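You operate a simulated robot arm through the tools that you are given. There is no shell and no other tool. Be economical: measure what you need, move in short steps, check, and stop when the job is done.

Carry out the task below with a simulated robot arm. There is one attempt and no reset: what you move stays moved.

JOB
Unlatch the window under the blind, wind it wide open till the dial shows green, wind it shut, latch it.

Only the result counts: the job must be done as asked and must still hold three seconds after the hand-in. Knocking over, shifting, dropping, spilling or breaking anything else fails it.

ROBOT AND FRAMES
A 6-joint arm with a two-finger parallel gripper, fixed in place. Base frame: the origin is at the foot of the arm, x ahead of it, y to its left, z up; the work surface is at about z = 0.52. Units: m, rad, N and s.
With the tool pointing down near the work surface it reaches from about 0.1 to 0.72 m from the base axis. Its first joint turns from -2.897 to 2.897 rad. Payload 3.91 kg.
The TCP is the grasp point between the finger pads, 0.03 m short of the fingertips. In the tool frame z runs along the fingers and y along their closing line. The gripper opens to 0.11 m. The fingers are 0.02 m wide and 0.01 m thick; the gripper's body (0.048 by 0.112 m) begins 0.055 m behind the TCP.
Orientation is that of the tool frame in the base frame, as a unit quaternion [x, y, z, w]. With the fingers straight down and closing along the base's y, the tool's x points along the base's -x, its y along +y and its z along -z.

CONTROLS
- The arm moves only by the tool move_arm. Its argument "increments" is a list of rows, each a list of 7 numbers: the gripper command, from -1 (shut) to 1 (fully open), values between in proportion, then the shift along the tool's x, y, z in m, then the turn, a rotation vector about the tool's x, y, z in rad. In form: [[grip, x, y, z, ax, ay, az], ...]. A call has 1 to 8 rows; each row is the pose to reach, as a shift and turn from the pose commanded when the call began, along the tool's axes at that moment. A row lasts 0.2 s, in which the tool goes at most 0.05 m and 0.15 rad; a call with a longer step from one row to the next is refused whole, and so is a gripper value outside its range. Where a pose cannot be reached the arm comes as near as it can. A force on the tool above 40 N (or 10 N above the force at the start of the call, whichever is more), or a blocked arm, ends the call early, and 0.2 s more pass. Each finger travels about 0.045 m/s and halts on what it meets, pressing with about 44 N; the grip force reading is that of the motor and also rises with nothing between the fingers. The clock runs only during rows and for 0.2 s after the last one: add rows that repeat a pose to give the fingers time. The reply holds the time, the measured pose of the TCP, the force on the tool along the base axes, the opening and the grip force, in the units named above and with some noise, and new pictures: "pictures" is both (left out), scene, wrist or none.
- Cameras (640 x 400 px; columns grow to the right, rows downward): "scene" is fixed at [0.0496, 0.6499, 1.5681]; the picture's right is [-0.51, -0.86, 0.00], its down [-0.65, 0.39, -0.66] and it looks along [0.57, -0.34, -0.75] (base axes); focal length 336 px, centre (320, 200). "wrist" rides on the gripper at [0.071, 0.022, -0.107] in the tool frame; the picture's right is [-0.29, 0.96, 0.00], its down [-0.76, -0.23, -0.61] and it looks along [-0.58, -0.18, 0.79] (tool axes); focal length 243 px, centre (320, 200).
- raise_lower(by): slides the trunk up (or, below 0, down) by that many m; the arm rides with it, the base frame stays. It gives what a move gives, with no picture.
- probe_pixels(camera, pixels): for up to 12 pixels [column, row] of the newest picture of that camera ("zoom" is the newest enlarged one), the place [x, y, z] in the base frame of the surface seen there, good to about 0.002 m. The clock stands still meanwhile.
- zoom(camera, box): a new picture of the part [left, top, right, bottom] of that camera's present view, enlarged. The clock stands still meanwhile.
- job_done(): hands the job in; it is judged then, once.

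Work in short steps. Measure before you move; look again where a grasp or a placing could have gone wrong, and mend it. You have 80 turns and 200 pictures in all, those below and enlarged ones among them. Open the gripper and draw the arm clear of the work before you hand the job in, unless the task says otherwise; then end with one line.

The tools are called after "Request:" by a JSON object that holds its "method" and its "body". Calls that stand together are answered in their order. move_arm: Moves the arm, as the interface text tells. Its arguments: {"type":"object","properties":{"increments":{"type":"array","items":{"type":"array","items":{"type":"number"}}},"pictures":{"type":"string","enum":["both","scene","wrist","none"]}},"required":["increments"]} The other tools are called the same way: raise_lower (by) slides the trunk up or down; probe_pixels (camera, pixels) gives the place of the surface under pixels of a picture; zoom (camera, box) takes an enlarged picture of a part of a camera's view; job_done () hands the job in.

At the start:

```text
t: 0.0
ee_pos: [0.1961, 0.3456, 1.2413]
tcp_rot: [-0.001, 1.0, 0.003, 0.001]
contact_force: [0.2, 0.4, -0.3]
gripper_width: 0.1102
grip_force: 0.1
trunk travel left (down, up): [-0.408, 0.182]
```

scene: 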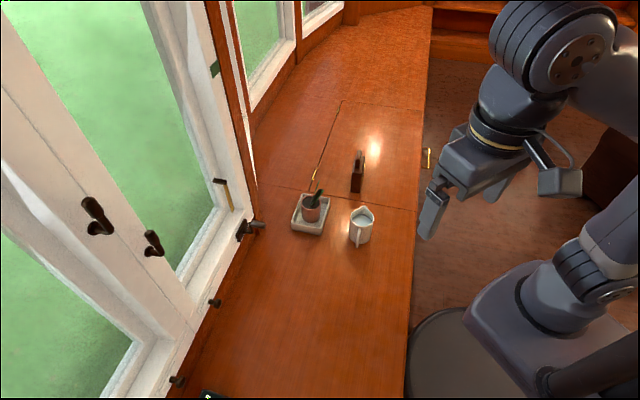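
wrist: 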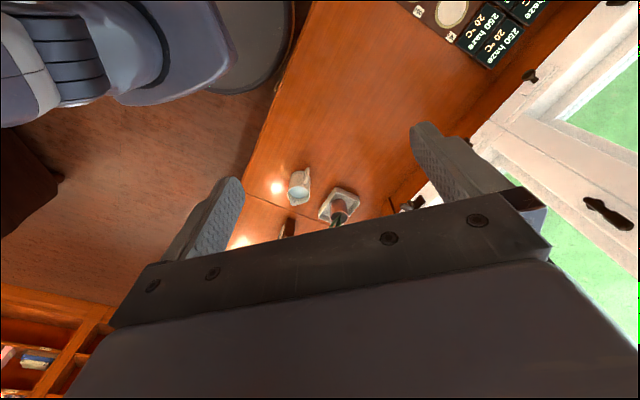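

The scene shows windows along the left with handles near (97,215) and (152,243), a crank-like thing at (248,228), and knobs at (215,302) and (177,381). I'll enlarge these first.

Request:
{"method": "zoom", "body": {"camera": "scene", "box": [60, 160, 300, 310]}}

Request:
{"method": "zoom", "body": {"camera": "scene", "box": [180, 0, 420, 150]}}

Request:
{"method": "zoom", "body": {"camera": "scene", "box": [80, 280, 320, 400]}}

Request:
{"method": "zoom", "body": {"camera": "wrist", "box": [400, 0, 640, 150]}}

```text
2.67 times, centred on (180, 235) of scene
```

zoom: 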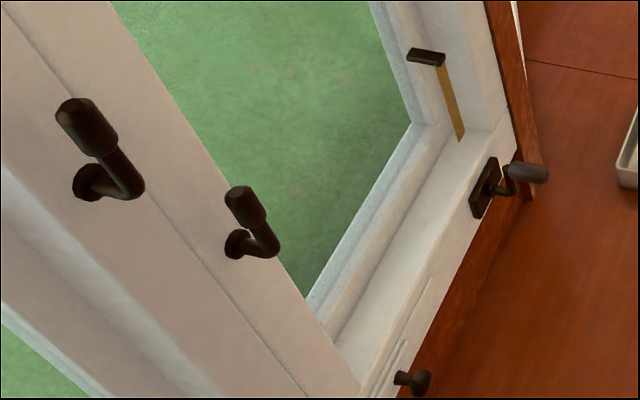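

```text
2.67 times, centred on (300, 75) of scene
```

zoom: 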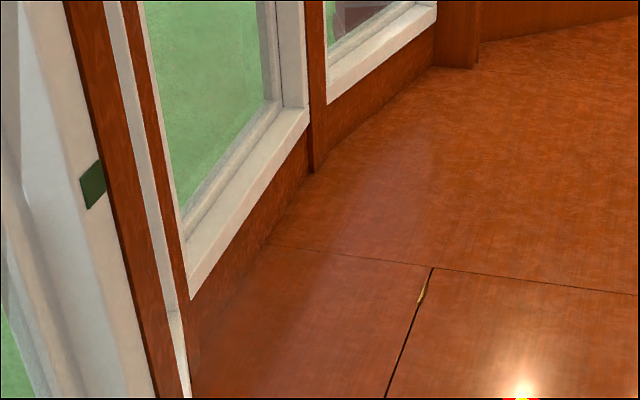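

```text
2.67 times, centred on (200, 340) of scene
```

zoom: 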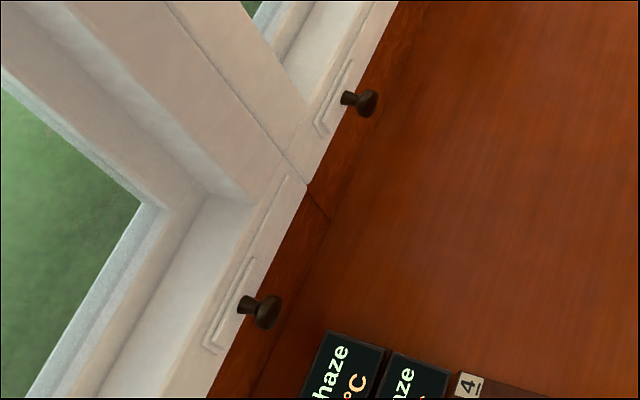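

```text
2.67 times, centred on (520, 75) of wrist
```

zoom: 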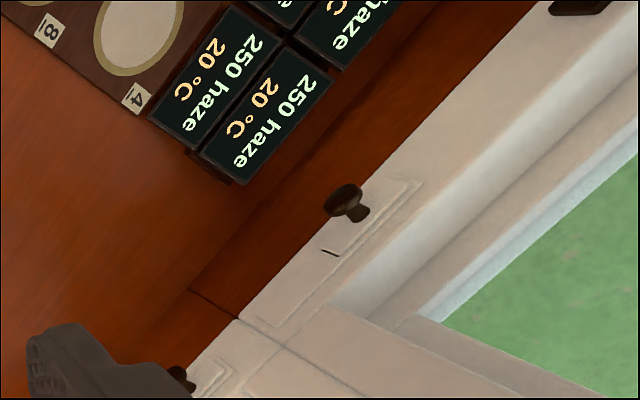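

I'll measure the handles, crank, knobs and the window plane.

Request:
{"method": "probe_pixels", "body": {"camera": "scene", "pixels": [[88, 205], [95, 231], [150, 238], [153, 252], [237, 230], [258, 225], [217, 303], [179, 381], [215, 68], [219, 182], [230, 205], [250, 150]]}}

Request:
{"method": "probe_pixels", "body": {"camera": "wrist", "pixels": [[610, 212], [530, 76], [450, 12], [500, 20], [620, 3], [405, 207], [340, 205], [300, 190], [632, 20], [545, 150]]}}

```text
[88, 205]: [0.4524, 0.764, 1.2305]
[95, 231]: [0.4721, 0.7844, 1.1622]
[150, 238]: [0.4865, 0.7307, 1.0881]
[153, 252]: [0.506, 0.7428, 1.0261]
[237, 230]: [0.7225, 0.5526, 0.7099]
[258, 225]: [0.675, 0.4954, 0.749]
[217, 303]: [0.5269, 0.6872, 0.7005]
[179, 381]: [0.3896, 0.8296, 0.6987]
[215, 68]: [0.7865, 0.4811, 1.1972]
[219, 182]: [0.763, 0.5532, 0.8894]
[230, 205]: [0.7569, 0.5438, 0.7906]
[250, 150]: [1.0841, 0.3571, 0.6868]
```

```text
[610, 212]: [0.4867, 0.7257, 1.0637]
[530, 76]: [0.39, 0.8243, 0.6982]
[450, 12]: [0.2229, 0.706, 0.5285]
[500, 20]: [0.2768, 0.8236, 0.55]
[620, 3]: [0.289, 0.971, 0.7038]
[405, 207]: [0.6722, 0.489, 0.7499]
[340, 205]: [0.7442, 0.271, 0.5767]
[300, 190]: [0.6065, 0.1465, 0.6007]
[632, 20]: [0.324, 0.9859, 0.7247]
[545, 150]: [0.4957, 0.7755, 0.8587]
```

The windows' wall runs from (0.72,0.55) to (0.29,0.97), so I yaw the hand left by about 0.8 rad to face it, then tilt it up to look around.

Request:
{"method": "move_arm", "body": {"increments": [[1, 0, 0, 0, 0, 0, -0.14], [1, 0, 0, 0, 0, 0, -0.28], [1, 0, 0, 0, 0, 0, -0.42], [1, 0, 0, 0, 0, 0, -0.56], [1, 0, 0, 0, 0, 0, -0.7], [1, 0, 0, 0, 0, 0, -0.8]], "pictures": "none"}}

Request:
{"method": "move_arm", "body": {"increments": [[1, 0, 0, 0, 0, -0.15, 0], [1, 0, 0, 0, 0, -0.3, 0], [1, 0, 0, 0, 0, -0.45, 0], [1, 0, 0, 0, 0, -0.6, 0], [1, 0, 0, 0, 0, -0.75, 0], [1, 0, 0, 0, 0, -0.9, 0], [1, 0, 0, 0, 0, -1.05, 0], [1, 0, 0, 0, 0, -1.2, 0]]}}

```text
t: 1.4
ee_pos: [0.1963, 0.3453, 1.2416]
tcp_rot: [-0.391, 0.92, 0.002, 0.002]
contact_force: [-0.1, 0.5, 0.2]
gripper_width: 0.11
grip_force: 0.0
trunk travel left (down, up): [-0.408, 0.182]
```

```text
t: 3.2
ee_pos: [0.1964, 0.3461, 1.2415]
tcp_rot: [-0.322, 0.758, 0.223, 0.521]
contact_force: [-0.2, -0.6, 0.2]
gripper_width: 0.11
grip_force: 0.0
trunk travel left (down, up): [-0.408, 0.182]
```

scene: 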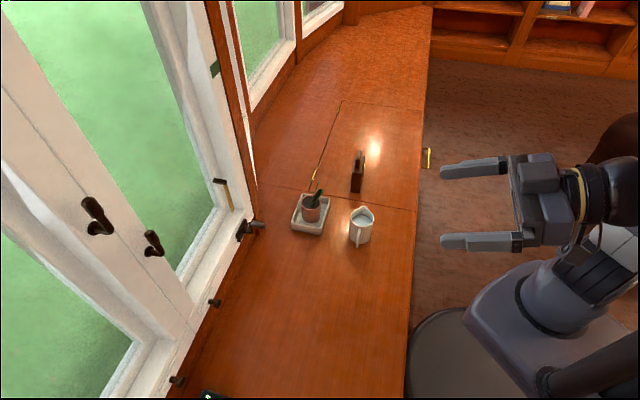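
wrist: 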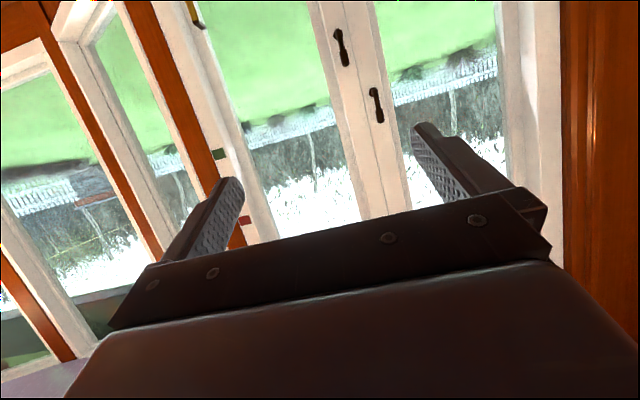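

The wrist picture is upside down; I see handles at (341,47),(376,105), green and red plates (218,154),(245,220) on a frame. I tilt further up to find the blind.

Request:
{"method": "move_arm", "body": {"increments": [[1, 0, 0, 0, 0, -0.15, 0], [1, 0, 0, 0, 0, -0.3, 0], [1, 0, 0, 0, 0, -0.45, 0], [1, 0, 0, 0, 0, -0.6, 0], [1, 0, 0, 0, 0, -0.75, 0]], "pictures": "wrist"}}

```text
t: 4.4
ee_pos: [0.1968, 0.345, 1.241]
tcp_rot: [-0.216, 0.515, 0.323, 0.764]
contact_force: [0.1, -0.8, 0.5]
gripper_width: 0.1098
grip_force: 0.1
trunk travel left (down, up): [-0.408, 0.182]
```

wrist: 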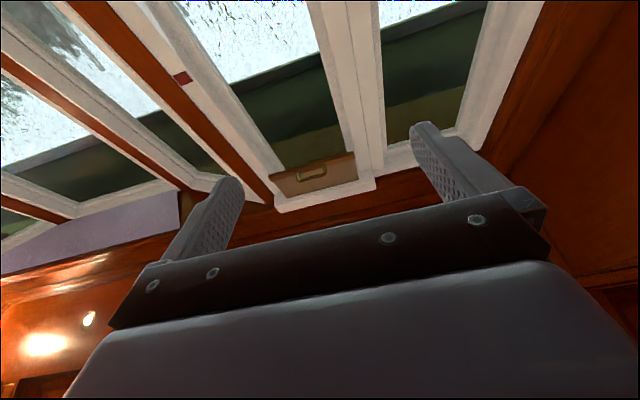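

A roll with a brass handle sits at (312,172); a purple panel at (100,230). I enlarge and measure both.

Request:
{"method": "zoom", "body": {"camera": "wrist", "box": [0, 100, 480, 300]}}

Request:
{"method": "probe_pixels", "body": {"camera": "wrist", "pixels": [[312, 172], [285, 185], [345, 165], [350, 100], [370, 100], [100, 235], [30, 250], [180, 78], [440, 95], [245, 185]]}}

```text
1.33 times, centred on (240, 200) of wrist
```

zoom: 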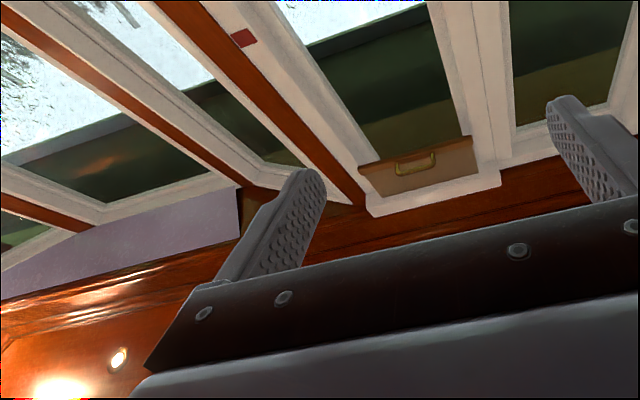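

```text
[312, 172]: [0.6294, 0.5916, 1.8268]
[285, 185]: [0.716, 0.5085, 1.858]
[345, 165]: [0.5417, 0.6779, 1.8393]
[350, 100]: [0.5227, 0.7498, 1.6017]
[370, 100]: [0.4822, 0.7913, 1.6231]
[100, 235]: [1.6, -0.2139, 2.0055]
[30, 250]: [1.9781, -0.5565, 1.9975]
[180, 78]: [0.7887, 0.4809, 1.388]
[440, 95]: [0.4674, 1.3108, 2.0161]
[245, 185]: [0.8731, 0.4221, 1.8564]
```

The blind hangs over the window with the handle at (0.50,0.74,1.05), crank (0.68,0.50,0.75). I enlarge those parts tightly.

Request:
{"method": "zoom", "body": {"camera": "scene", "box": [130, 215, 194, 255]}}

Request:
{"method": "zoom", "body": {"camera": "scene", "box": [200, 170, 280, 250]}}

Request:
{"method": "zoom", "body": {"camera": "scene", "box": [180, 270, 244, 310]}}

```text
10.00 times, centred on (162, 235) of scene
```

zoom: 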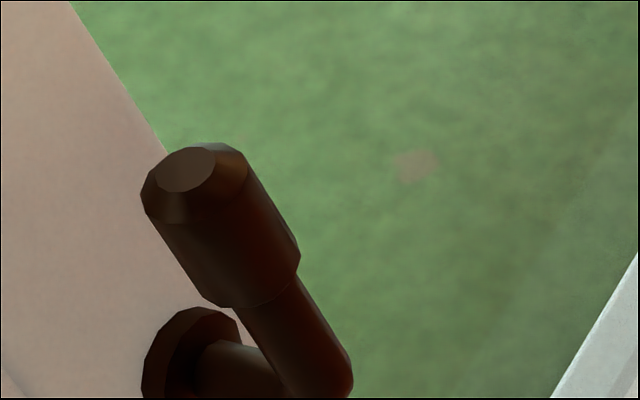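

```text
5.00 times, centred on (240, 210) of scene
```

zoom: 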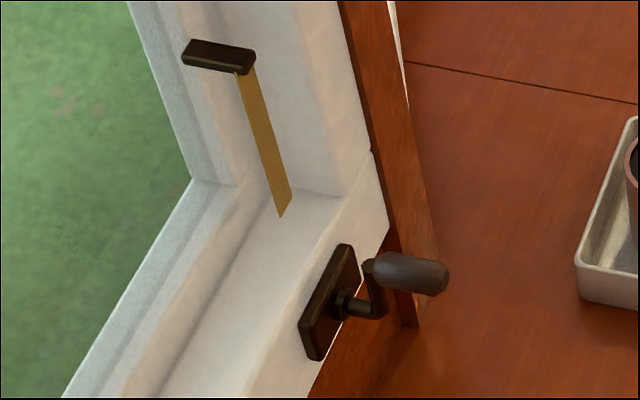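

```text
10.00 times, centred on (212, 290) of scene
```

zoom: 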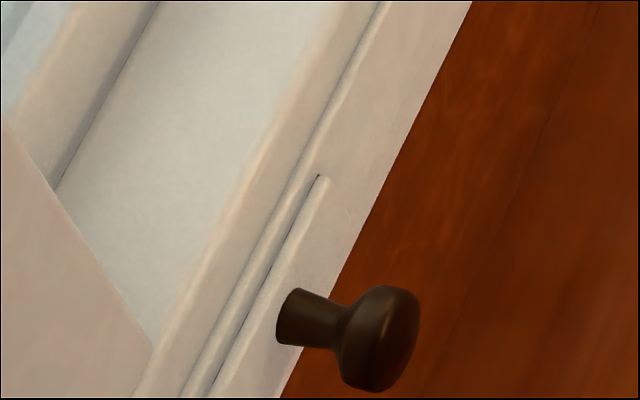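

The indicator is a brass strip with black top that rises to the green plate; the crank's knob points into the room. I level the hand and start rolling it so the camera sits above.

Request:
{"method": "move_arm", "body": {"increments": [[0.2, 0, 0, 0, 0, 0.13, 0], [0, 0, 0, 0, 0, 0.26, 0], [0, 0, 0, 0, 0, 0.386, 0]], "pictures": "none"}}

Request:
{"method": "move_arm", "body": {"increments": [[0, 0, 0, 0, 0, 0, 0.15], [0, 0, 0, 0, 0, 0, 0.3], [0, 0, 0, 0, 0, 0, 0.45], [0, 0, 0, 0, 0, 0, 0.6], [0, 0, 0, 0, 0, 0, 0.75], [0, 0, 0, 0, 0, 0, 0.9], [0, 0, 0, 0, 0, 0, 1.05], [0, 0, 0, 0, 0, 0, 1.2]], "pictures": "none"}}

Request:
{"method": "move_arm", "body": {"increments": [[0, 0, 0, 0, 0, 0, 0.15], [0, 0, 0, 0, 0, 0, 0.3], [0, 0, 0, 0, 0, 0, 0.45], [0, 0, 0, 0, 0, 0, 0.6], [0, 0, 0, 0, 0, 0, 0.75], [0, 0, 0, 0, 0, 0, 0.9], [0, 0, 0, 0, 0, 0, 1.05], [0, 0, 0, 0, 0, 0, 1.2]], "pictures": "none"}}

Request:
{"method": "move_arm", "body": {"increments": [[0, 0, 0, 0, 0, 0, 0.15], [0, 0, 0, 0, 0, 0, 0.3], [0, 0, 0, 0, 0, 0, 0.45], [0, 0, 0, 0, 0, 0, 0.6], [0, 0, 0, 0, 0, 0, 0.74]]}}

```text
t: 5.2
ee_pos: [0.1966, 0.3458, 1.2417]
tcp_rot: [-0.276, 0.652, 0.276, 0.65]
contact_force: [0.7, -0.7, -0.4]
gripper_width: 0.055
grip_force: 0.1
trunk travel left (down, up): [-0.408, 0.182]
```

```text
t: 7.0
ee_pos: [0.1963, 0.3461, 1.2423]
tcp_rot: [0.142, 0.693, 0.596, 0.38]
contact_force: [-0.2, 0.5, 0.6]
gripper_width: 0.0551
grip_force: 0.1
trunk travel left (down, up): [-0.408, 0.182]
```

```text
t: 8.8
ee_pos: [0.2875, 0.2674, 1.2837]
tcp_rot: [0.505, 0.502, 0.702, -0.03]
contact_force: [-1.0, 0.3, 0.4]
gripper_width: 0.0549
grip_force: 0.0
out of reach, approached as far as the arm can: row 1, 2, 3, 4, 5, 6, 7, 8
trunk travel left (down, up): [-0.408, 0.182]
```

```text
t: 10.0
ee_pos: [0.3049, 0.2512, 1.2802]
tcp_rot: [0.652, 0.276, 0.65, -0.277]
contact_force: [0.2, -0.4, 0.5]
gripper_width: 0.0548
grip_force: 0.1
out of reach, approached as far as the arm can: row 1, 2, 3, 4, 5
trunk travel left (down, up): [-0.408, 0.182]
```

scene: 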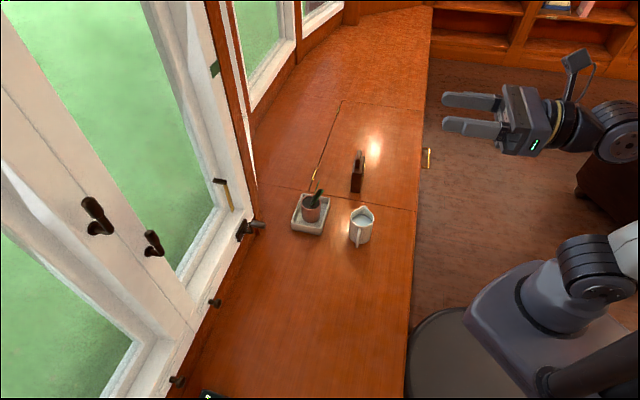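
wrist: 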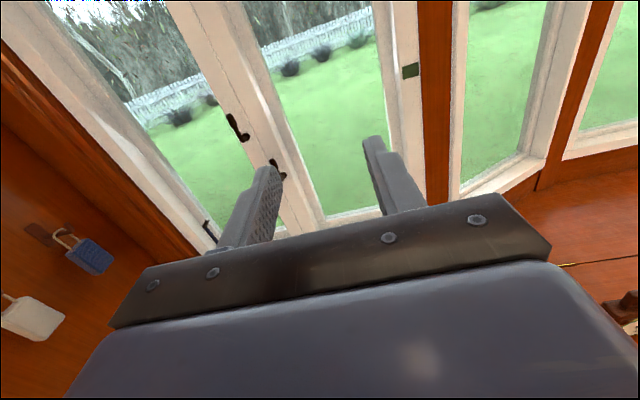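

The hand is now upright and level, tool y pointing right along the window. I move toward the handle (seen at (280,170)) for a close view.

Request:
{"method": "move_arm", "body": {"increments": [[0, -0.01, -0.029, 0.032, 0, 0, 0], [0, -0.02, -0.059, 0.064, 0, 0, 0], [0, -0.03, -0.088, 0.096, 0, 0, 0], [0, -0.04, -0.117, 0.128, 0, 0, 0], [0, -0.05, -0.147, 0.16, 0, 0, 0], [0, -0.06, -0.176, 0.192, 0, 0, 0], [0, -0.07, -0.205, 0.225, 0, 0, 0], [0, -0.08, -0.235, 0.257, 0, 0, 0]], "pictures": "wrist"}}

```text
t: 11.8
ee_pos: [0.3142, 0.6002, 1.1972]
tcp_rot: [0.652, 0.275, 0.651, -0.275]
contact_force: [0.4, -0.1, -0.5]
gripper_width: 0.0549
grip_force: 0.2
out of reach, approached as far as the arm can: row 1
trunk travel left (down, up): [-0.408, 0.182]
```

wrist: 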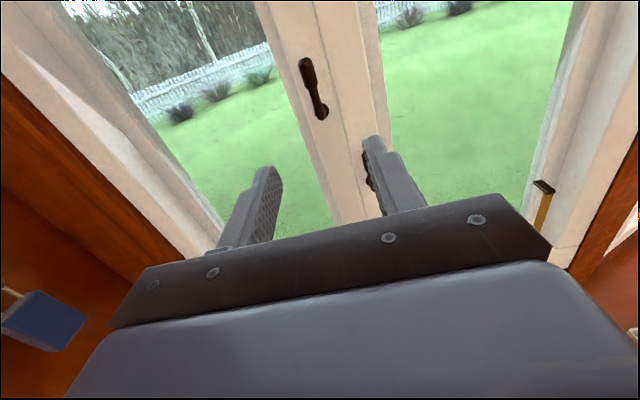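

The handle is hidden behind the right finger at (370,170); I open the fingers and shift right 0.04 so it lies between them.

Request:
{"method": "move_arm", "body": {"increments": [[0.6, 0, 0.02, 0, 0, 0, 0], [1, 0, 0.04, 0, 0, 0, 0], [1, 0.02, 0.04, 0, 0, 0, 0], [1, 0.02, 0.04, 0, 0, 0, 0]], "pictures": "wrist"}}

Request:
{"method": "zoom", "body": {"camera": "wrist", "box": [240, 60, 440, 240]}}

```text
t: 12.8
ee_pos: [0.3441, 0.5712, 1.2177]
tcp_rot: [0.652, 0.275, 0.651, -0.275]
contact_force: [-0.1, 0.5, 0.5]
gripper_width: 0.1102
grip_force: 0.0
trunk travel left (down, up): [-0.408, 0.182]
```

wrist: 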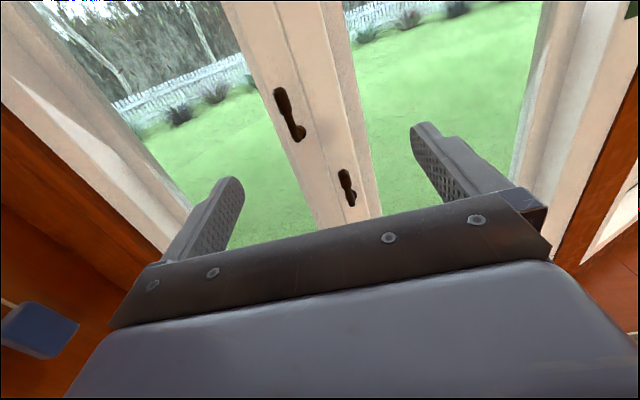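

```text
2.22 times, centred on (340, 150) of wrist
```

zoom: 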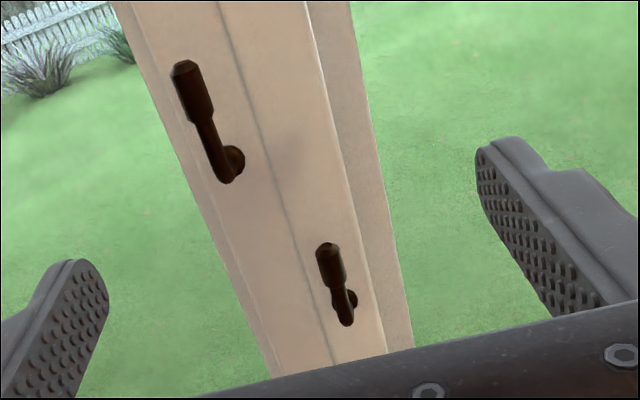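

Both levers stand upright. I probe handle points in the enlarged picture: tip (328,250), grip base (338,285), elbow (347,320), disc (355,298), stile points.

Request:
{"method": "probe_pixels", "body": {"camera": "zoom", "pixels": [[328, 249], [330, 262], [336, 282], [341, 300], [346, 320], [356, 300], [320, 200], [345, 200], [380, 200], [300, 200]]}}

Request:
{"method": "probe_pixels", "body": {"camera": "scene", "pixels": [[149, 231], [151, 240], [155, 247], [158, 252], [148, 252], [149, 249]]}}

```text
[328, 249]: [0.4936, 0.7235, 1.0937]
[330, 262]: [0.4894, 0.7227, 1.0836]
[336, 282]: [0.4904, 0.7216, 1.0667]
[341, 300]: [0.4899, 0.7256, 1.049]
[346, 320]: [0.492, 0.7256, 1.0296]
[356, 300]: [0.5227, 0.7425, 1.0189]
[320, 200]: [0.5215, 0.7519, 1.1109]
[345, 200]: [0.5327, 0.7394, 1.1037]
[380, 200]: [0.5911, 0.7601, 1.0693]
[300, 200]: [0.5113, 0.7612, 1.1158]
```

```text
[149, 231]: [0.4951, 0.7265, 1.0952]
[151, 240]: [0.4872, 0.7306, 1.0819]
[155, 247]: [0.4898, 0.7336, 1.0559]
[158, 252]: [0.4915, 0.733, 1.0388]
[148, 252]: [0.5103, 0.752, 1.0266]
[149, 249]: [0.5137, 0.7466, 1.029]
```

Lever A: grip centre ≈(0.491,0.729,1.078), pivot z≈1.03, stile face ~0.03 m behind. I lower and approach with fingers half open, stopping short to check.

Request:
{"method": "move_arm", "body": {"increments": [[0.5, -0.04, -0.001, 0.02, 0, 0, 0], [0, -0.08, -0.002, 0.04, 0, 0, 0], [0, -0.12, -0.003, 0.06, 0, 0, 0], [0, -0.14, -0.004, 0.09, 0, 0, 0], [0, -0.14, -0.004, 0.12, 0, 0, 0], [0, -0.14, -0.004, 0.14, 0, 0, 0]]}}

Request:
{"method": "zoom", "body": {"camera": "wrist", "box": [220, 80, 440, 260]}}

```text
t: 14.2
ee_pos: [0.4369, 0.6736, 1.0773]
tcp_rot: [0.653, 0.276, 0.65, -0.274]
contact_force: [0.1, 0.5, 0.4]
gripper_width: 0.0549
grip_force: 0.1
trunk travel left (down, up): [-0.408, 0.182]
```

scene: 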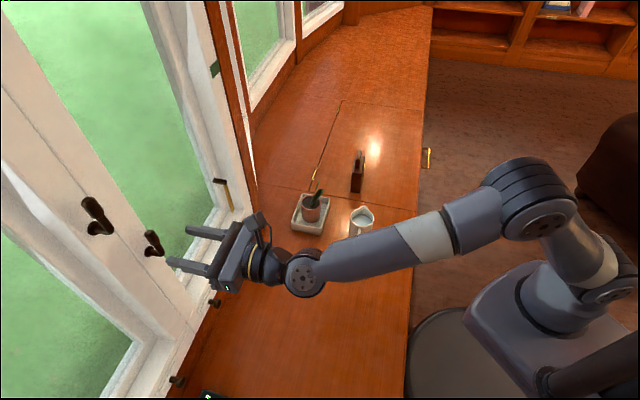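
wrist: 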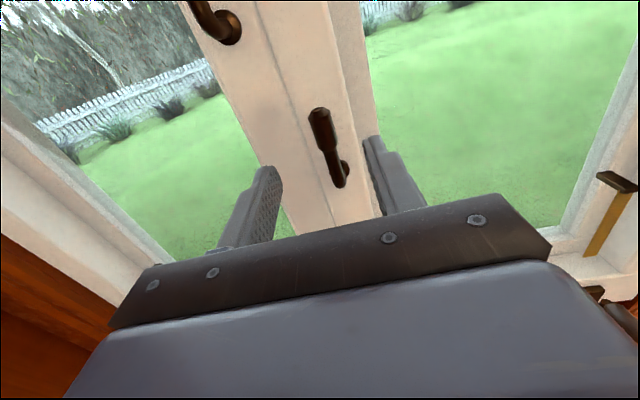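

```text
2.22 times, centred on (330, 170) of wrist
```

zoom: 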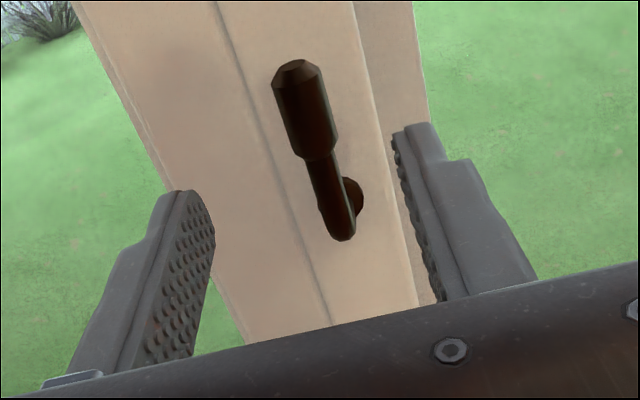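

The lever (322,140) is between the fingers. I advance 0.06 and close on it.

Request:
{"method": "move_arm", "body": {"increments": [[0, 0, 0, 0.03, 0, 0, 0], [0, 0, 0, 0.06, 0, 0, 0], [-0.5, 0, 0, 0.06, 0, 0, 0], [-1, 0, 0, 0.06, 0, 0, 0], [-1, 0, 0, 0.06, 0, 0, 0]], "pictures": "wrist"}}

Request:
{"method": "zoom", "body": {"camera": "scene", "box": [100, 200, 260, 300]}}

```text
t: 15.4
ee_pos: [0.4813, 0.7158, 1.0798]
tcp_rot: [0.653, 0.274, 0.651, -0.273]
contact_force: [7.8, -9.2, -0.8]
gripper_width: 0.0174
grip_force: 32.8
trunk travel left (down, up): [-0.408, 0.182]
```

wrist: 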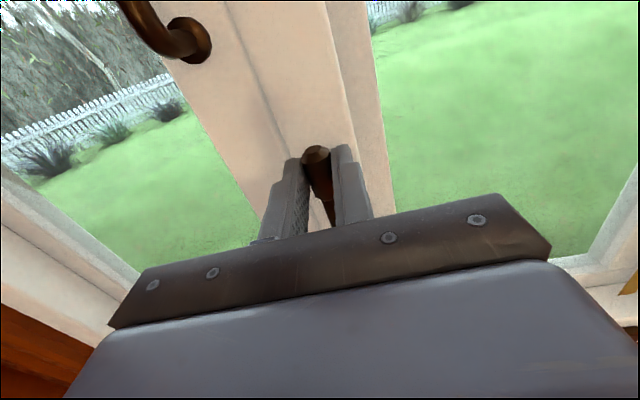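

```text
4.00 times, centred on (180, 250) of scene
```

zoom: 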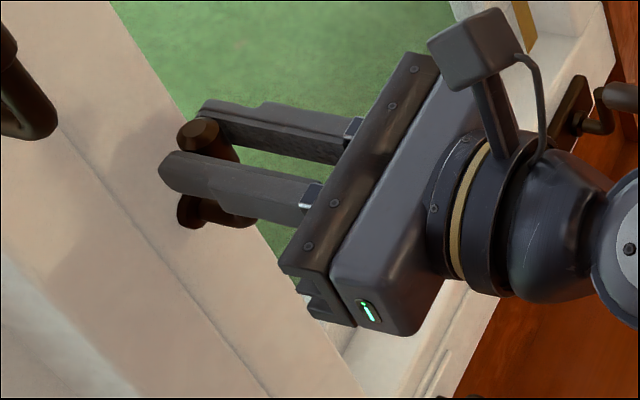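

Lever is gripped (opening 0.017). I try turning it clockwise about the pivot (radius ~0.048) by 0.45 rad and watch the force.

Request:
{"method": "move_arm", "body": {"increments": [[-1, -0.001, 0.0072, 0, 0, 0, 0.15], [-1, -0.0021, 0.0142, 0, 0, 0, 0.3], [-1, -0.0048, 0.0209, 0, 0, 0, 0.45]], "pictures": "wrist"}}

```text
t: 16.2
ee_pos: [0.4988, 0.6991, 1.0754]
tcp_rot: [0.696, 0.121, 0.574, -0.413]
contact_force: [18.6, -16.5, 5.8]
gripper_width: 0.0184
grip_force: 44.9
trunk travel left (down, up): [-0.408, 0.182]
```

wrist: 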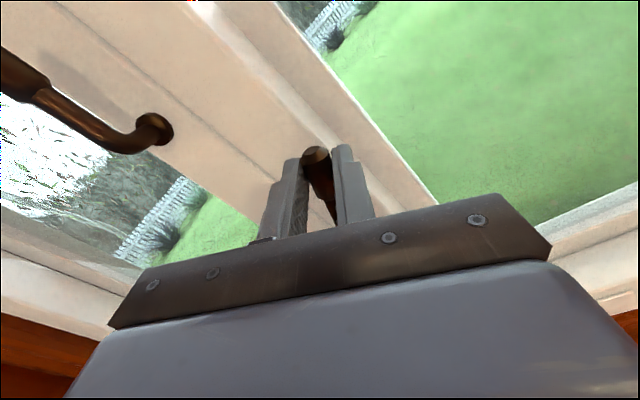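

The lever follows (moved 0.024 right). I continue another 0.6 rad.

Request:
{"method": "move_arm", "body": {"increments": [[-1, -0.0005, 0.0072, 0, 0, 0, 0.15], [-1, -0.0021, 0.0142, 0, 0, 0, 0.3], [-1, -0.0048, 0.0209, 0, 0, 0, 0.45], [-1, -0.0084, 0.0271, 0, 0, 0, 0.6]]}}

```text
t: 16.9
ee_pos: [0.5082, 0.6921, 1.0681]
tcp_rot: [0.709, -0.007, 0.493, -0.504]
contact_force: [-10.1, -36.9, -1.1]
gripper_width: 0.0206
grip_force: 45.3
out of reach, approached as far as the arm can: row 3
trunk travel left (down, up): [-0.408, 0.182]
stopped in row 3: the force on the tool passed its limit (the readings are from after the stop); the commanded pose is now the measured one
```

scene: 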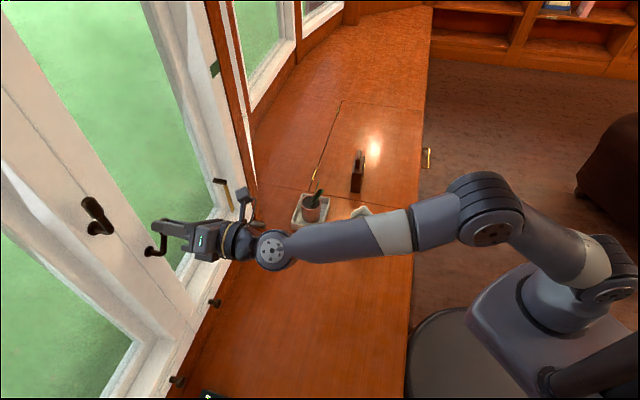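
wrist: 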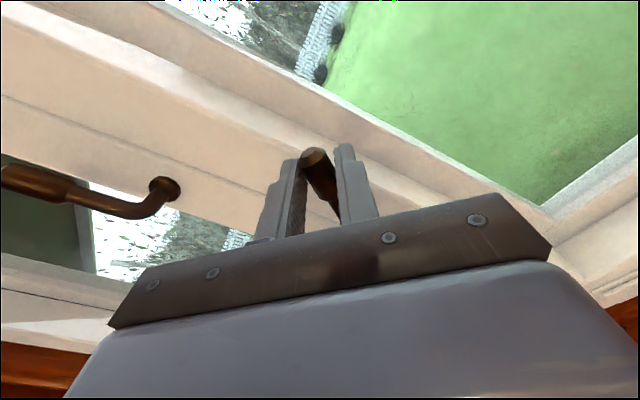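

Roll hit a joint limit at ~0.7 rad turned. I release, back off along the tool axis and look at the lever.

Request:
{"method": "move_arm", "body": {"increments": [[-0.5, 0, 0, 0, 0, 0, 0], [0, 0, 0, 0, 0, 0, 0], [0, 0, 0, -0.04, 0, 0, 0], [0, 0, 0, -0.08, 0, 0, 0], [0, 0, 0, -0.1, 0, 0, -0.15], [0, 0, 0, -0.1, 0, 0, -0.3], [0, 0, 0, -0.1, 0, 0, -0.45], [0, 0, 0, -0.1, 0, 0, -0.6]]}}

Request:
{"method": "zoom", "body": {"camera": "wrist", "box": [220, 60, 440, 240]}}

```text
t: 18.7
ee_pos: [0.4373, 0.6266, 1.0658]
tcp_rot: [0.68, 0.206, 0.618, -0.336]
contact_force: [-0.6, 0.7, -0.6]
gripper_width: 0.055
grip_force: 0.1
out of reach, approached as far as the arm can: row 3, 4, 5
trunk travel left (down, up): [-0.408, 0.182]
```

scene: 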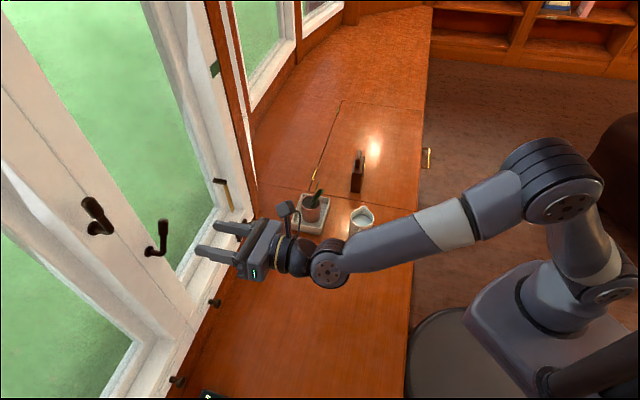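
wrist: 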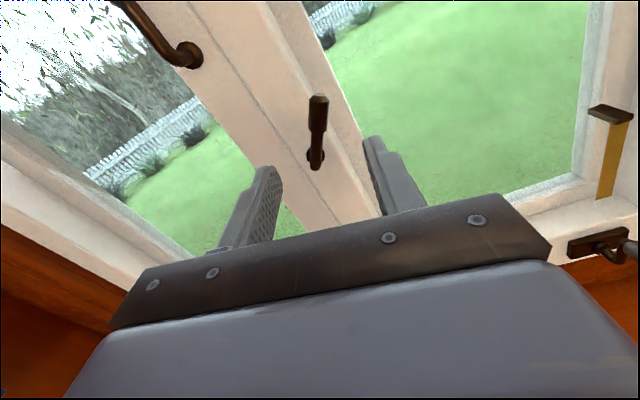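

```text
2.22 times, centred on (330, 150) of wrist
```

zoom: 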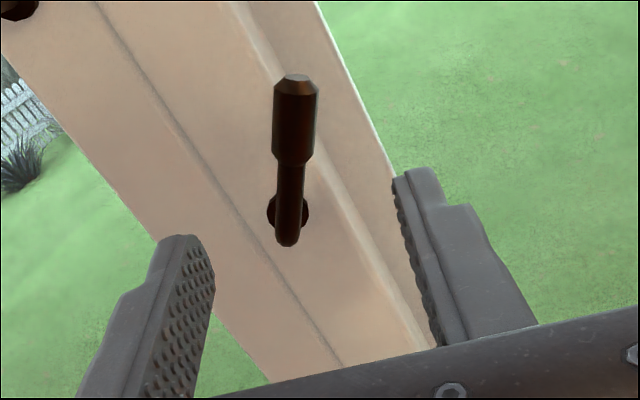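

The lever has turned; I measure tip (296,85) and elbow (287,235).

Request:
{"method": "probe_pixels", "body": {"camera": "zoom", "pixels": [[296, 80], [295, 120], [292, 180], [287, 235], [302, 215], [280, 120], [315, 120]]}}

```text
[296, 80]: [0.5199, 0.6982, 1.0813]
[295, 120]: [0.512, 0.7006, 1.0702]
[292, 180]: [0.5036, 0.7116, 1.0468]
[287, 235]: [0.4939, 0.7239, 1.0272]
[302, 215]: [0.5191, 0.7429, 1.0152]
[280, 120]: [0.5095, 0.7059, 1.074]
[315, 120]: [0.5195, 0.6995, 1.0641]
```

The lever is at ~37° and stays. I close the fingers, level the roll and place the closed fingers upper-left of the lever, to push it further clockwise.

Request:
{"method": "move_arm", "body": {"increments": [[-1, 0.008, -0.012, 0, 0, 0, -0.1], [-1, 0.0165, -0.0242, 0, 0, 0, -0.2], [-1, 0.0165, -0.0242, 0, 0, 0, -0.2], [-1, 0.0165, -0.0242, 0.03, 0, 0, -0.2], [-1, 0.0165, -0.0242, 0.06, 0, 0, -0.2], [-1, 0.0165, -0.0242, 0.092, 0, 0, -0.2]], "pictures": "wrist"}}

```text
t: 20.1
ee_pos: [0.4885, 0.7048, 1.0874]
tcp_rot: [0.657, 0.271, 0.648, -0.273]
contact_force: [0.3, -1.1, 0.0]
gripper_width: 0.0001
grip_force: 38.4
trunk travel left (down, up): [-0.408, 0.182]
```

wrist: 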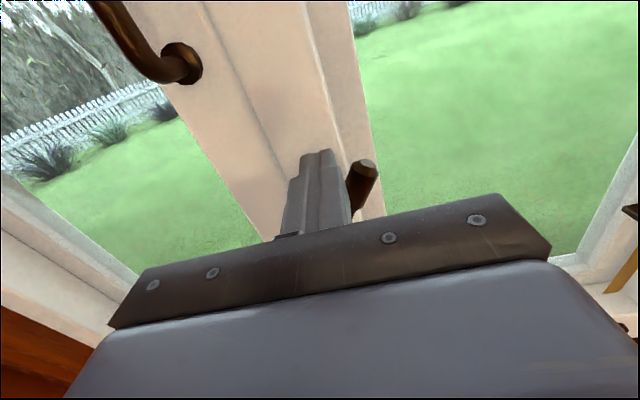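

The closed fingers sit left of the lever (360,180). I push along the arc down-right to 90°.

Request:
{"method": "move_arm", "body": {"increments": [[-1, -0.01, 0.006, 0, 0, 0, 0], [-1, -0.015, 0.012, 0, 0, 0, 0], [-1, -0.02, 0.018, 0, 0, 0, 0], [-1, -0.029, 0.026, 0, 0, 0, 0], [-1, -0.036, 0.031, 0, 0, 0, 0], [-1, -0.043, 0.033, 0, 0, 0, 0]]}}

Request:
{"method": "zoom", "body": {"camera": "scene", "box": [100, 200, 260, 300]}}

```text
t: 21.5
ee_pos: [0.5103, 0.6837, 1.0436]
tcp_rot: [0.657, 0.272, 0.648, -0.273]
contact_force: [0.2, 0.0, 0.7]
gripper_width: 0.0
grip_force: 37.7
trunk travel left (down, up): [-0.408, 0.182]
```

scene: 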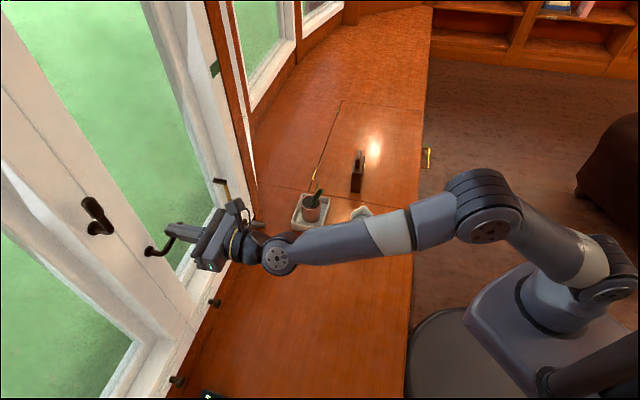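
wrist: 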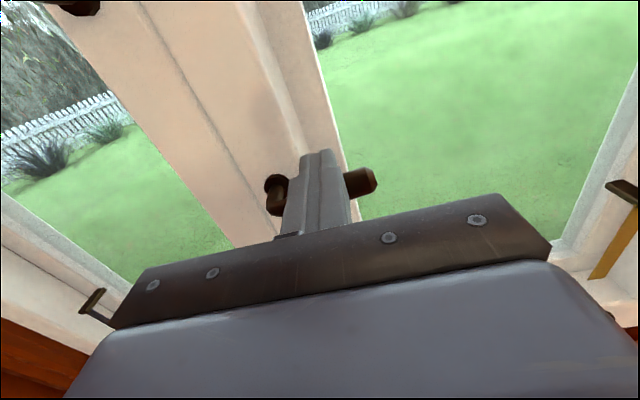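

```text
4.00 times, centred on (180, 250) of scene
```

zoom: 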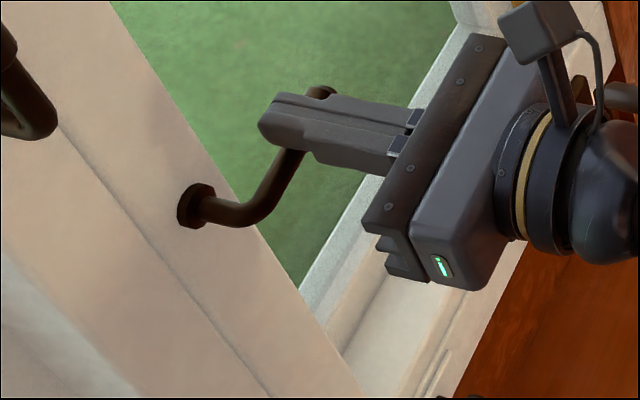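

Lever is nearly horizontal with no force left. I press down 0.012 more to find the stop.

Request:
{"method": "move_arm", "body": {"increments": [[-1, -0.004, 0, 0, 0, 0, 0], [-1, -0.008, 0, 0, 0, 0, 0], [-1, -0.012, 0, 0, 0, 0, 0]], "pictures": "wrist"}}

```text
t: 22.3
ee_pos: [0.5099, 0.6831, 1.0384]
tcp_rot: [0.654, 0.269, 0.652, -0.275]
contact_force: [6.3, 7.8, 21.0]
gripper_width: 0.0
grip_force: 37.8
trunk travel left (down, up): [-0.408, 0.182]
```

wrist: 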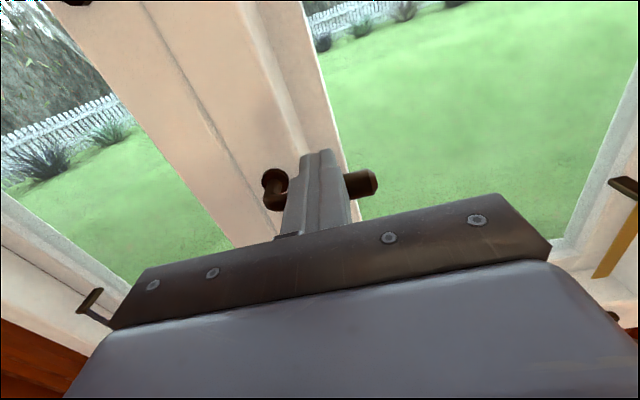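

The stop is reached at 90° (21 N). The latch is open; I back off and move toward the crank for a look.

Request:
{"method": "move_arm", "body": {"increments": [[-1, 0.01, 0, -0.01, 0, 0, 0], [-1, 0.01, 0, -0.05, 0, 0, 0], [-1, 0.01, 0, -0.1, 0, 0, 0], [-1, 0.01, 0, -0.15, 0, 0, 0], [0, 0.01, 0, -0.2, 0, 0, 0]], "pictures": "none"}}

Request:
{"method": "move_arm", "body": {"increments": [[0, -0.01, 0.03, 0, 0, 0, 0], [0, -0.02, 0.06, 0, 0, 0, 0], [0, -0.03, 0.09, 0, 0, 0, 0], [0, -0.05, 0.12, 0, 0, 0, 0], [0, -0.07, 0.15, 0, 0, 0, 0], [0, -0.09, 0.18, 0, 0, 0, 0], [0, -0.11, 0.215, 0, 0, 0, 0], [0, -0.14, 0.25, 0, 0, 0, 0]]}}

```text
t: 23.5
ee_pos: [0.3706, 0.5404, 1.0424]
tcp_rot: [0.656, 0.272, 0.648, -0.274]
contact_force: [0.7, -0.5, 0.4]
gripper_width: 0.0326
grip_force: 0.0
trunk travel left (down, up): [-0.408, 0.182]
```

```text
t: 25.3
ee_pos: [0.504, 0.4177, 0.9069]
tcp_rot: [0.658, 0.277, 0.667, -0.213]
contact_force: [-1.7, -1.1, 0.3]
gripper_width: 0.0553
grip_force: 0.0
out of reach, approached as far as the arm can: row 4, 5, 6, 7, 8
trunk travel left (down, up): [-0.408, 0.182]
```

scene: 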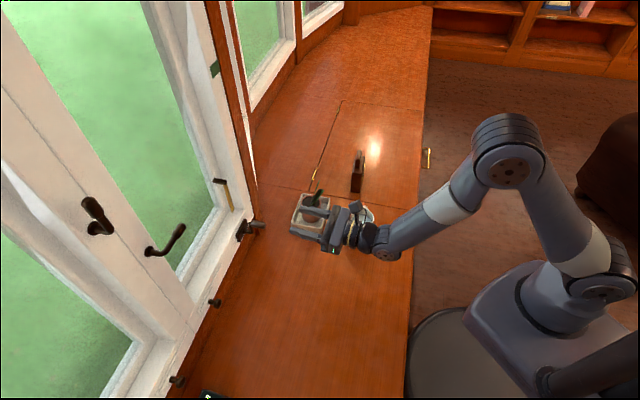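
wrist: 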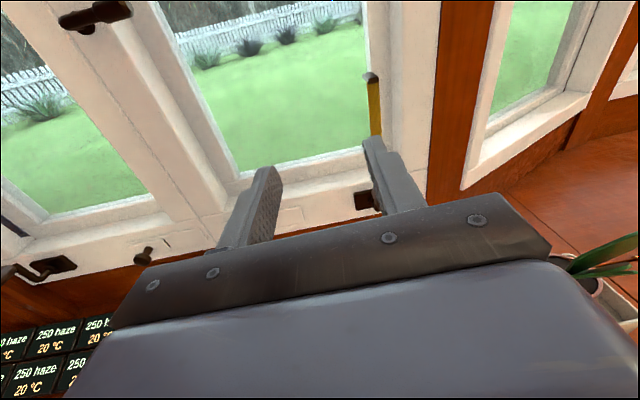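

The lever now lies level, but the arm is near a joint limit this low; lowering the trunk will help. First I measure the mug, plant and the nearby arm parts.

Request:
{"method": "probe_pixels", "body": {"camera": "scene", "pixels": [[365, 208], [372, 222], [318, 190], [311, 198], [296, 225], [357, 160], [357, 188], [385, 248], [440, 205], [408, 330], [425, 100], [428, 158]]}}

Request:
{"method": "zoom", "body": {"camera": "wrist", "box": [280, 60, 480, 240]}}

```text
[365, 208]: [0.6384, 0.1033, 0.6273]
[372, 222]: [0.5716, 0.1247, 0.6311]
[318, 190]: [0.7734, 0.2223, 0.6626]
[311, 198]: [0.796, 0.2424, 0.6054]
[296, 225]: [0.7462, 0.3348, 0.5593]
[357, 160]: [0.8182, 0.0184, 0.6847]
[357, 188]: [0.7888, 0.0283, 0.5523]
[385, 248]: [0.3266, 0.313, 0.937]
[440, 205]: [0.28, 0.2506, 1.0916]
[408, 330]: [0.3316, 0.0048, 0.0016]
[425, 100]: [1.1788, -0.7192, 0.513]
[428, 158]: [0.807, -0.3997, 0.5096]
```

```text
2.22 times, centred on (380, 150) of wrist
```

zoom: 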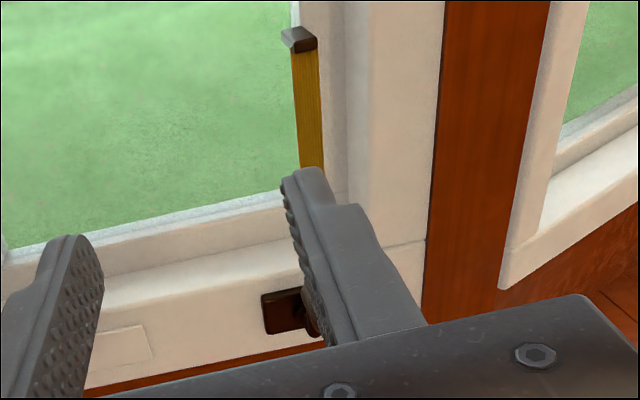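

Nothing is under the arm lower than 0.69. I lower the trunk 0.13, then restore the orientation at the crank's height.

Request:
{"method": "raise_lower", "body": {"by": -0.13}}

Request:
{"method": "move_arm", "body": {"increments": [[0, 0.05, 0, 0, 0, 0, 0], [0, 0.1, 0, 0, 0, 0, 0], [0, 0.14, 0, 0, 0, 0, 0]], "pictures": "none"}}

Request:
{"method": "raise_lower", "body": {"by": -0.13}}

```text
t: 26.9
ee_pos: [0.5032, 0.4194, 0.7763]
tcp_rot: [0.658, 0.278, 0.666, -0.214]
contact_force: [0.1, -0.1, 0.0]
gripper_width: 0.0549
grip_force: 0.0
trunk travel left (down, up): [-0.278, 0.312]
```

```text
t: 27.7
ee_pos: [0.4969, 0.4306, 0.9152]
tcp_rot: [0.658, 0.278, 0.666, -0.213]
contact_force: [0.3, 0.1, 0.0]
gripper_width: 0.0548
grip_force: 0.0
trunk travel left (down, up): [-0.278, 0.312]
```

```text
t: 29.3
ee_pos: [0.4964, 0.4296, 0.7856]
tcp_rot: [0.658, 0.278, 0.667, -0.213]
contact_force: [0.9, -0.7, -0.1]
gripper_width: 0.055
grip_force: 0.0
trunk travel left (down, up): [-0.148, 0.442]
```

I level the hand to the wall's normal (yaw ≈0.78) and shift so the crank lies between the fingers in view.

Request:
{"method": "move_arm", "body": {"increments": [[0.5, 0.02, 0.02, 0, 0.04, 0, 0.045], [1, 0.04, 0.04, -0.01, 0.07, 0, 0.09], [1, 0.06, 0.06, -0.02, 0.07, 0, 0.09], [1, 0.08, 0.07, -0.02, 0.07, 0, 0.09]], "pictures": "wrist"}}

Request:
{"method": "zoom", "body": {"camera": "wrist", "box": [240, 80, 440, 240]}}

```text
t: 30.3
ee_pos: [0.4873, 0.411, 0.8802]
tcp_rot: [0.669, 0.261, 0.651, -0.244]
contact_force: [0.7, 0.5, 0.2]
gripper_width: 0.1101
grip_force: 0.0
out of reach, approached as far as the arm can: row 1, 2, 3, 4
trunk travel left (down, up): [-0.148, 0.442]
```

wrist: 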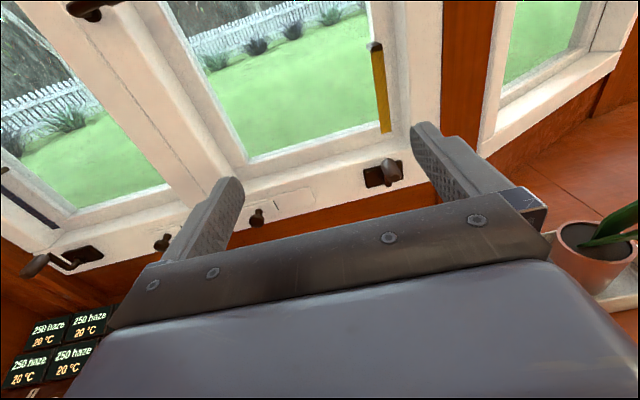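

```text
2.50 times, centred on (340, 160) of wrist
```

zoom: 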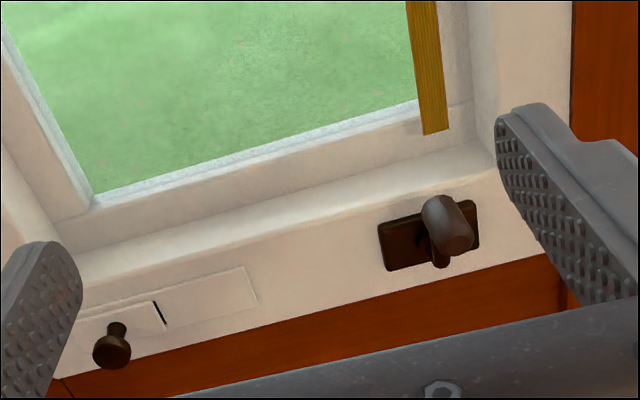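

Crank knob at zoom (450,222) is clear. The upright roll is near a joint limit, so I roll the hand by -1.57 (camera to the left, fingers closing vertically), which moves away from that limit.

Request:
{"method": "move_arm", "body": {"increments": [[1, 0, 0, 0, 0, 0, -0.15], [1, 0, 0, 0, 0, 0, -0.3], [1, 0, 0, 0, 0, 0, -0.45], [1, 0, 0, 0, 0, 0, -0.6], [1, 0, 0, 0, 0, 0, -0.75], [1, 0, 0, 0, 0, 0, -0.9], [1, 0, 0, 0, 0, 0, -1.05], [1, 0, 0, 0, 0, 0, -1.2]], "pictures": "none"}}

Request:
{"method": "move_arm", "body": {"increments": [[1, 0, 0, 0, 0, 0, -0.13], [1, 0, 0, 0, 0, 0, -0.26], [1, 0, 0, 0, 0, 0, -0.37]]}}

```text
t: 32.1
ee_pos: [0.486, 0.4136, 0.8793]
tcp_rot: [0.393, 0.599, 0.682, 0.146]
contact_force: [-0.7, -0.1, 0.0]
gripper_width: 0.1098
grip_force: 0.1
trunk travel left (down, up): [-0.148, 0.442]
```

```text
t: 32.9
ee_pos: [0.4869, 0.4139, 0.8801]
tcp_rot: [0.276, 0.66, 0.644, 0.269]
contact_force: [0.0, 0.4, 0.0]
gripper_width: 0.1102
grip_force: 0.1
trunk travel left (down, up): [-0.148, 0.442]
```

scene: 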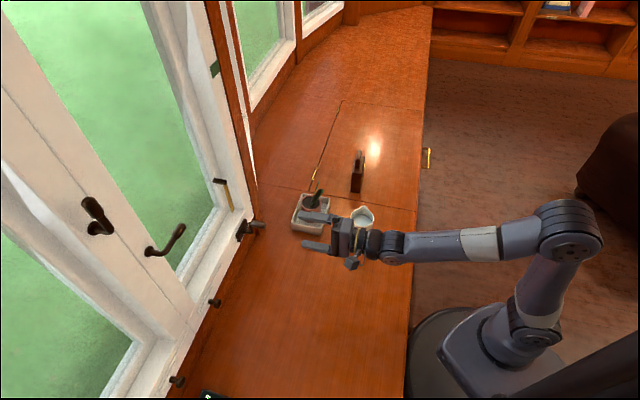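
wrist: 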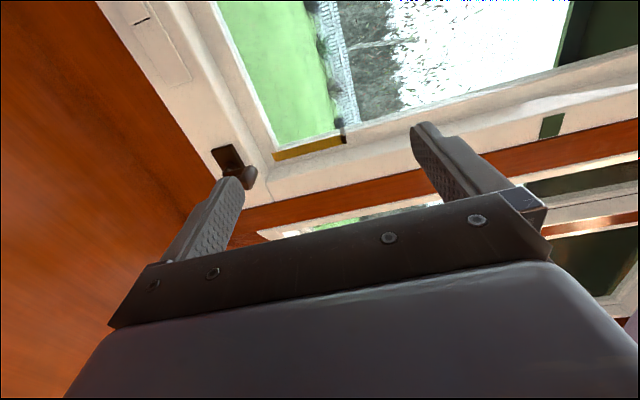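

Now tool x is left, y up, z to the window. I enlarge the crank in both views and measure it.

Request:
{"method": "zoom", "body": {"camera": "wrist", "box": [190, 120, 290, 200]}}

Request:
{"method": "probe_pixels", "body": {"camera": "zoom", "pixels": [[260, 250], [300, 260], [350, 280], [390, 300], [370, 350], [330, 310], [200, 230], [150, 190], [300, 170], [290, 300]]}}

Request:
{"method": "zoom", "body": {"camera": "scene", "box": [220, 200, 284, 250]}}

```text
5.00 times, centred on (240, 160) of wrist
```

zoom: 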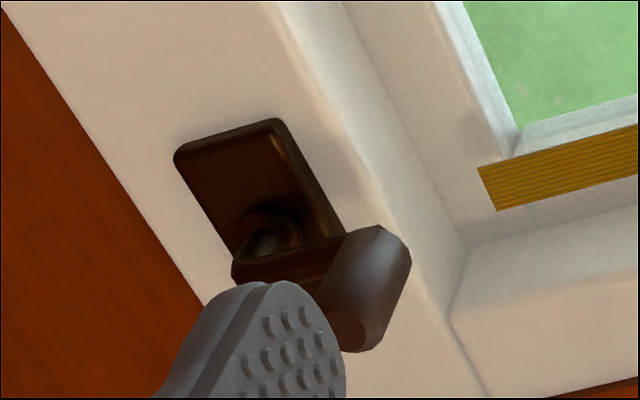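

```text
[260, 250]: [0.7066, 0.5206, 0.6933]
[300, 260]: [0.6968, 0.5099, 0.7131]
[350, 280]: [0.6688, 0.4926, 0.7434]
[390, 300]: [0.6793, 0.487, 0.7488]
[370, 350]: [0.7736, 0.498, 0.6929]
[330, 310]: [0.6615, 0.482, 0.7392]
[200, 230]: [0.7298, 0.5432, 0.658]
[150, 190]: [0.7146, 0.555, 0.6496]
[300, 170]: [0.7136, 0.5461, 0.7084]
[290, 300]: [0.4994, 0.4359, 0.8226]
```

```text
8.00 times, centred on (252, 225) of scene
```

zoom: 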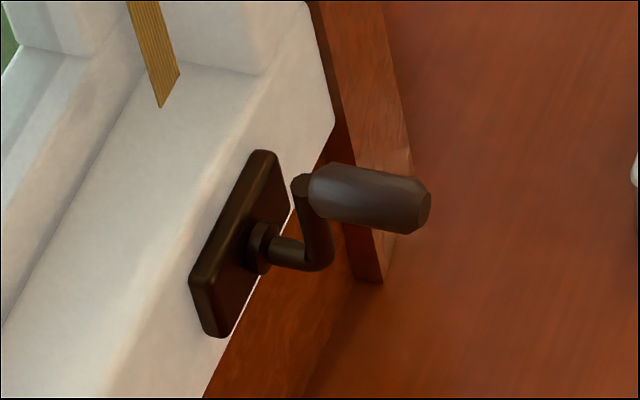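

Request:
{"method": "probe_pixels", "body": {"camera": "zoom", "pixels": [[260, 250], [275, 245], [315, 260], [312, 220], [300, 185], [330, 180], [370, 178], [400, 190], [424, 212], [370, 210], [265, 180], [215, 310]]}}

```text
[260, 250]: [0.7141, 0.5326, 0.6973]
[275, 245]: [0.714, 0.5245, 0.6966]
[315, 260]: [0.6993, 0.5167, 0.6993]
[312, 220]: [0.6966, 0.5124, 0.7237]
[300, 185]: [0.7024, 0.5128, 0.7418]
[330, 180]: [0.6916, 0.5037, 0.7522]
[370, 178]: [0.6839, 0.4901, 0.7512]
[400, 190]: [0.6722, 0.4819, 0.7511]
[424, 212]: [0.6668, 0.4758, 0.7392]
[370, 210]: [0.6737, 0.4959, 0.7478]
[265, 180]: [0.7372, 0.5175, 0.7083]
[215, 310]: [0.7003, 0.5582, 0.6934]
```

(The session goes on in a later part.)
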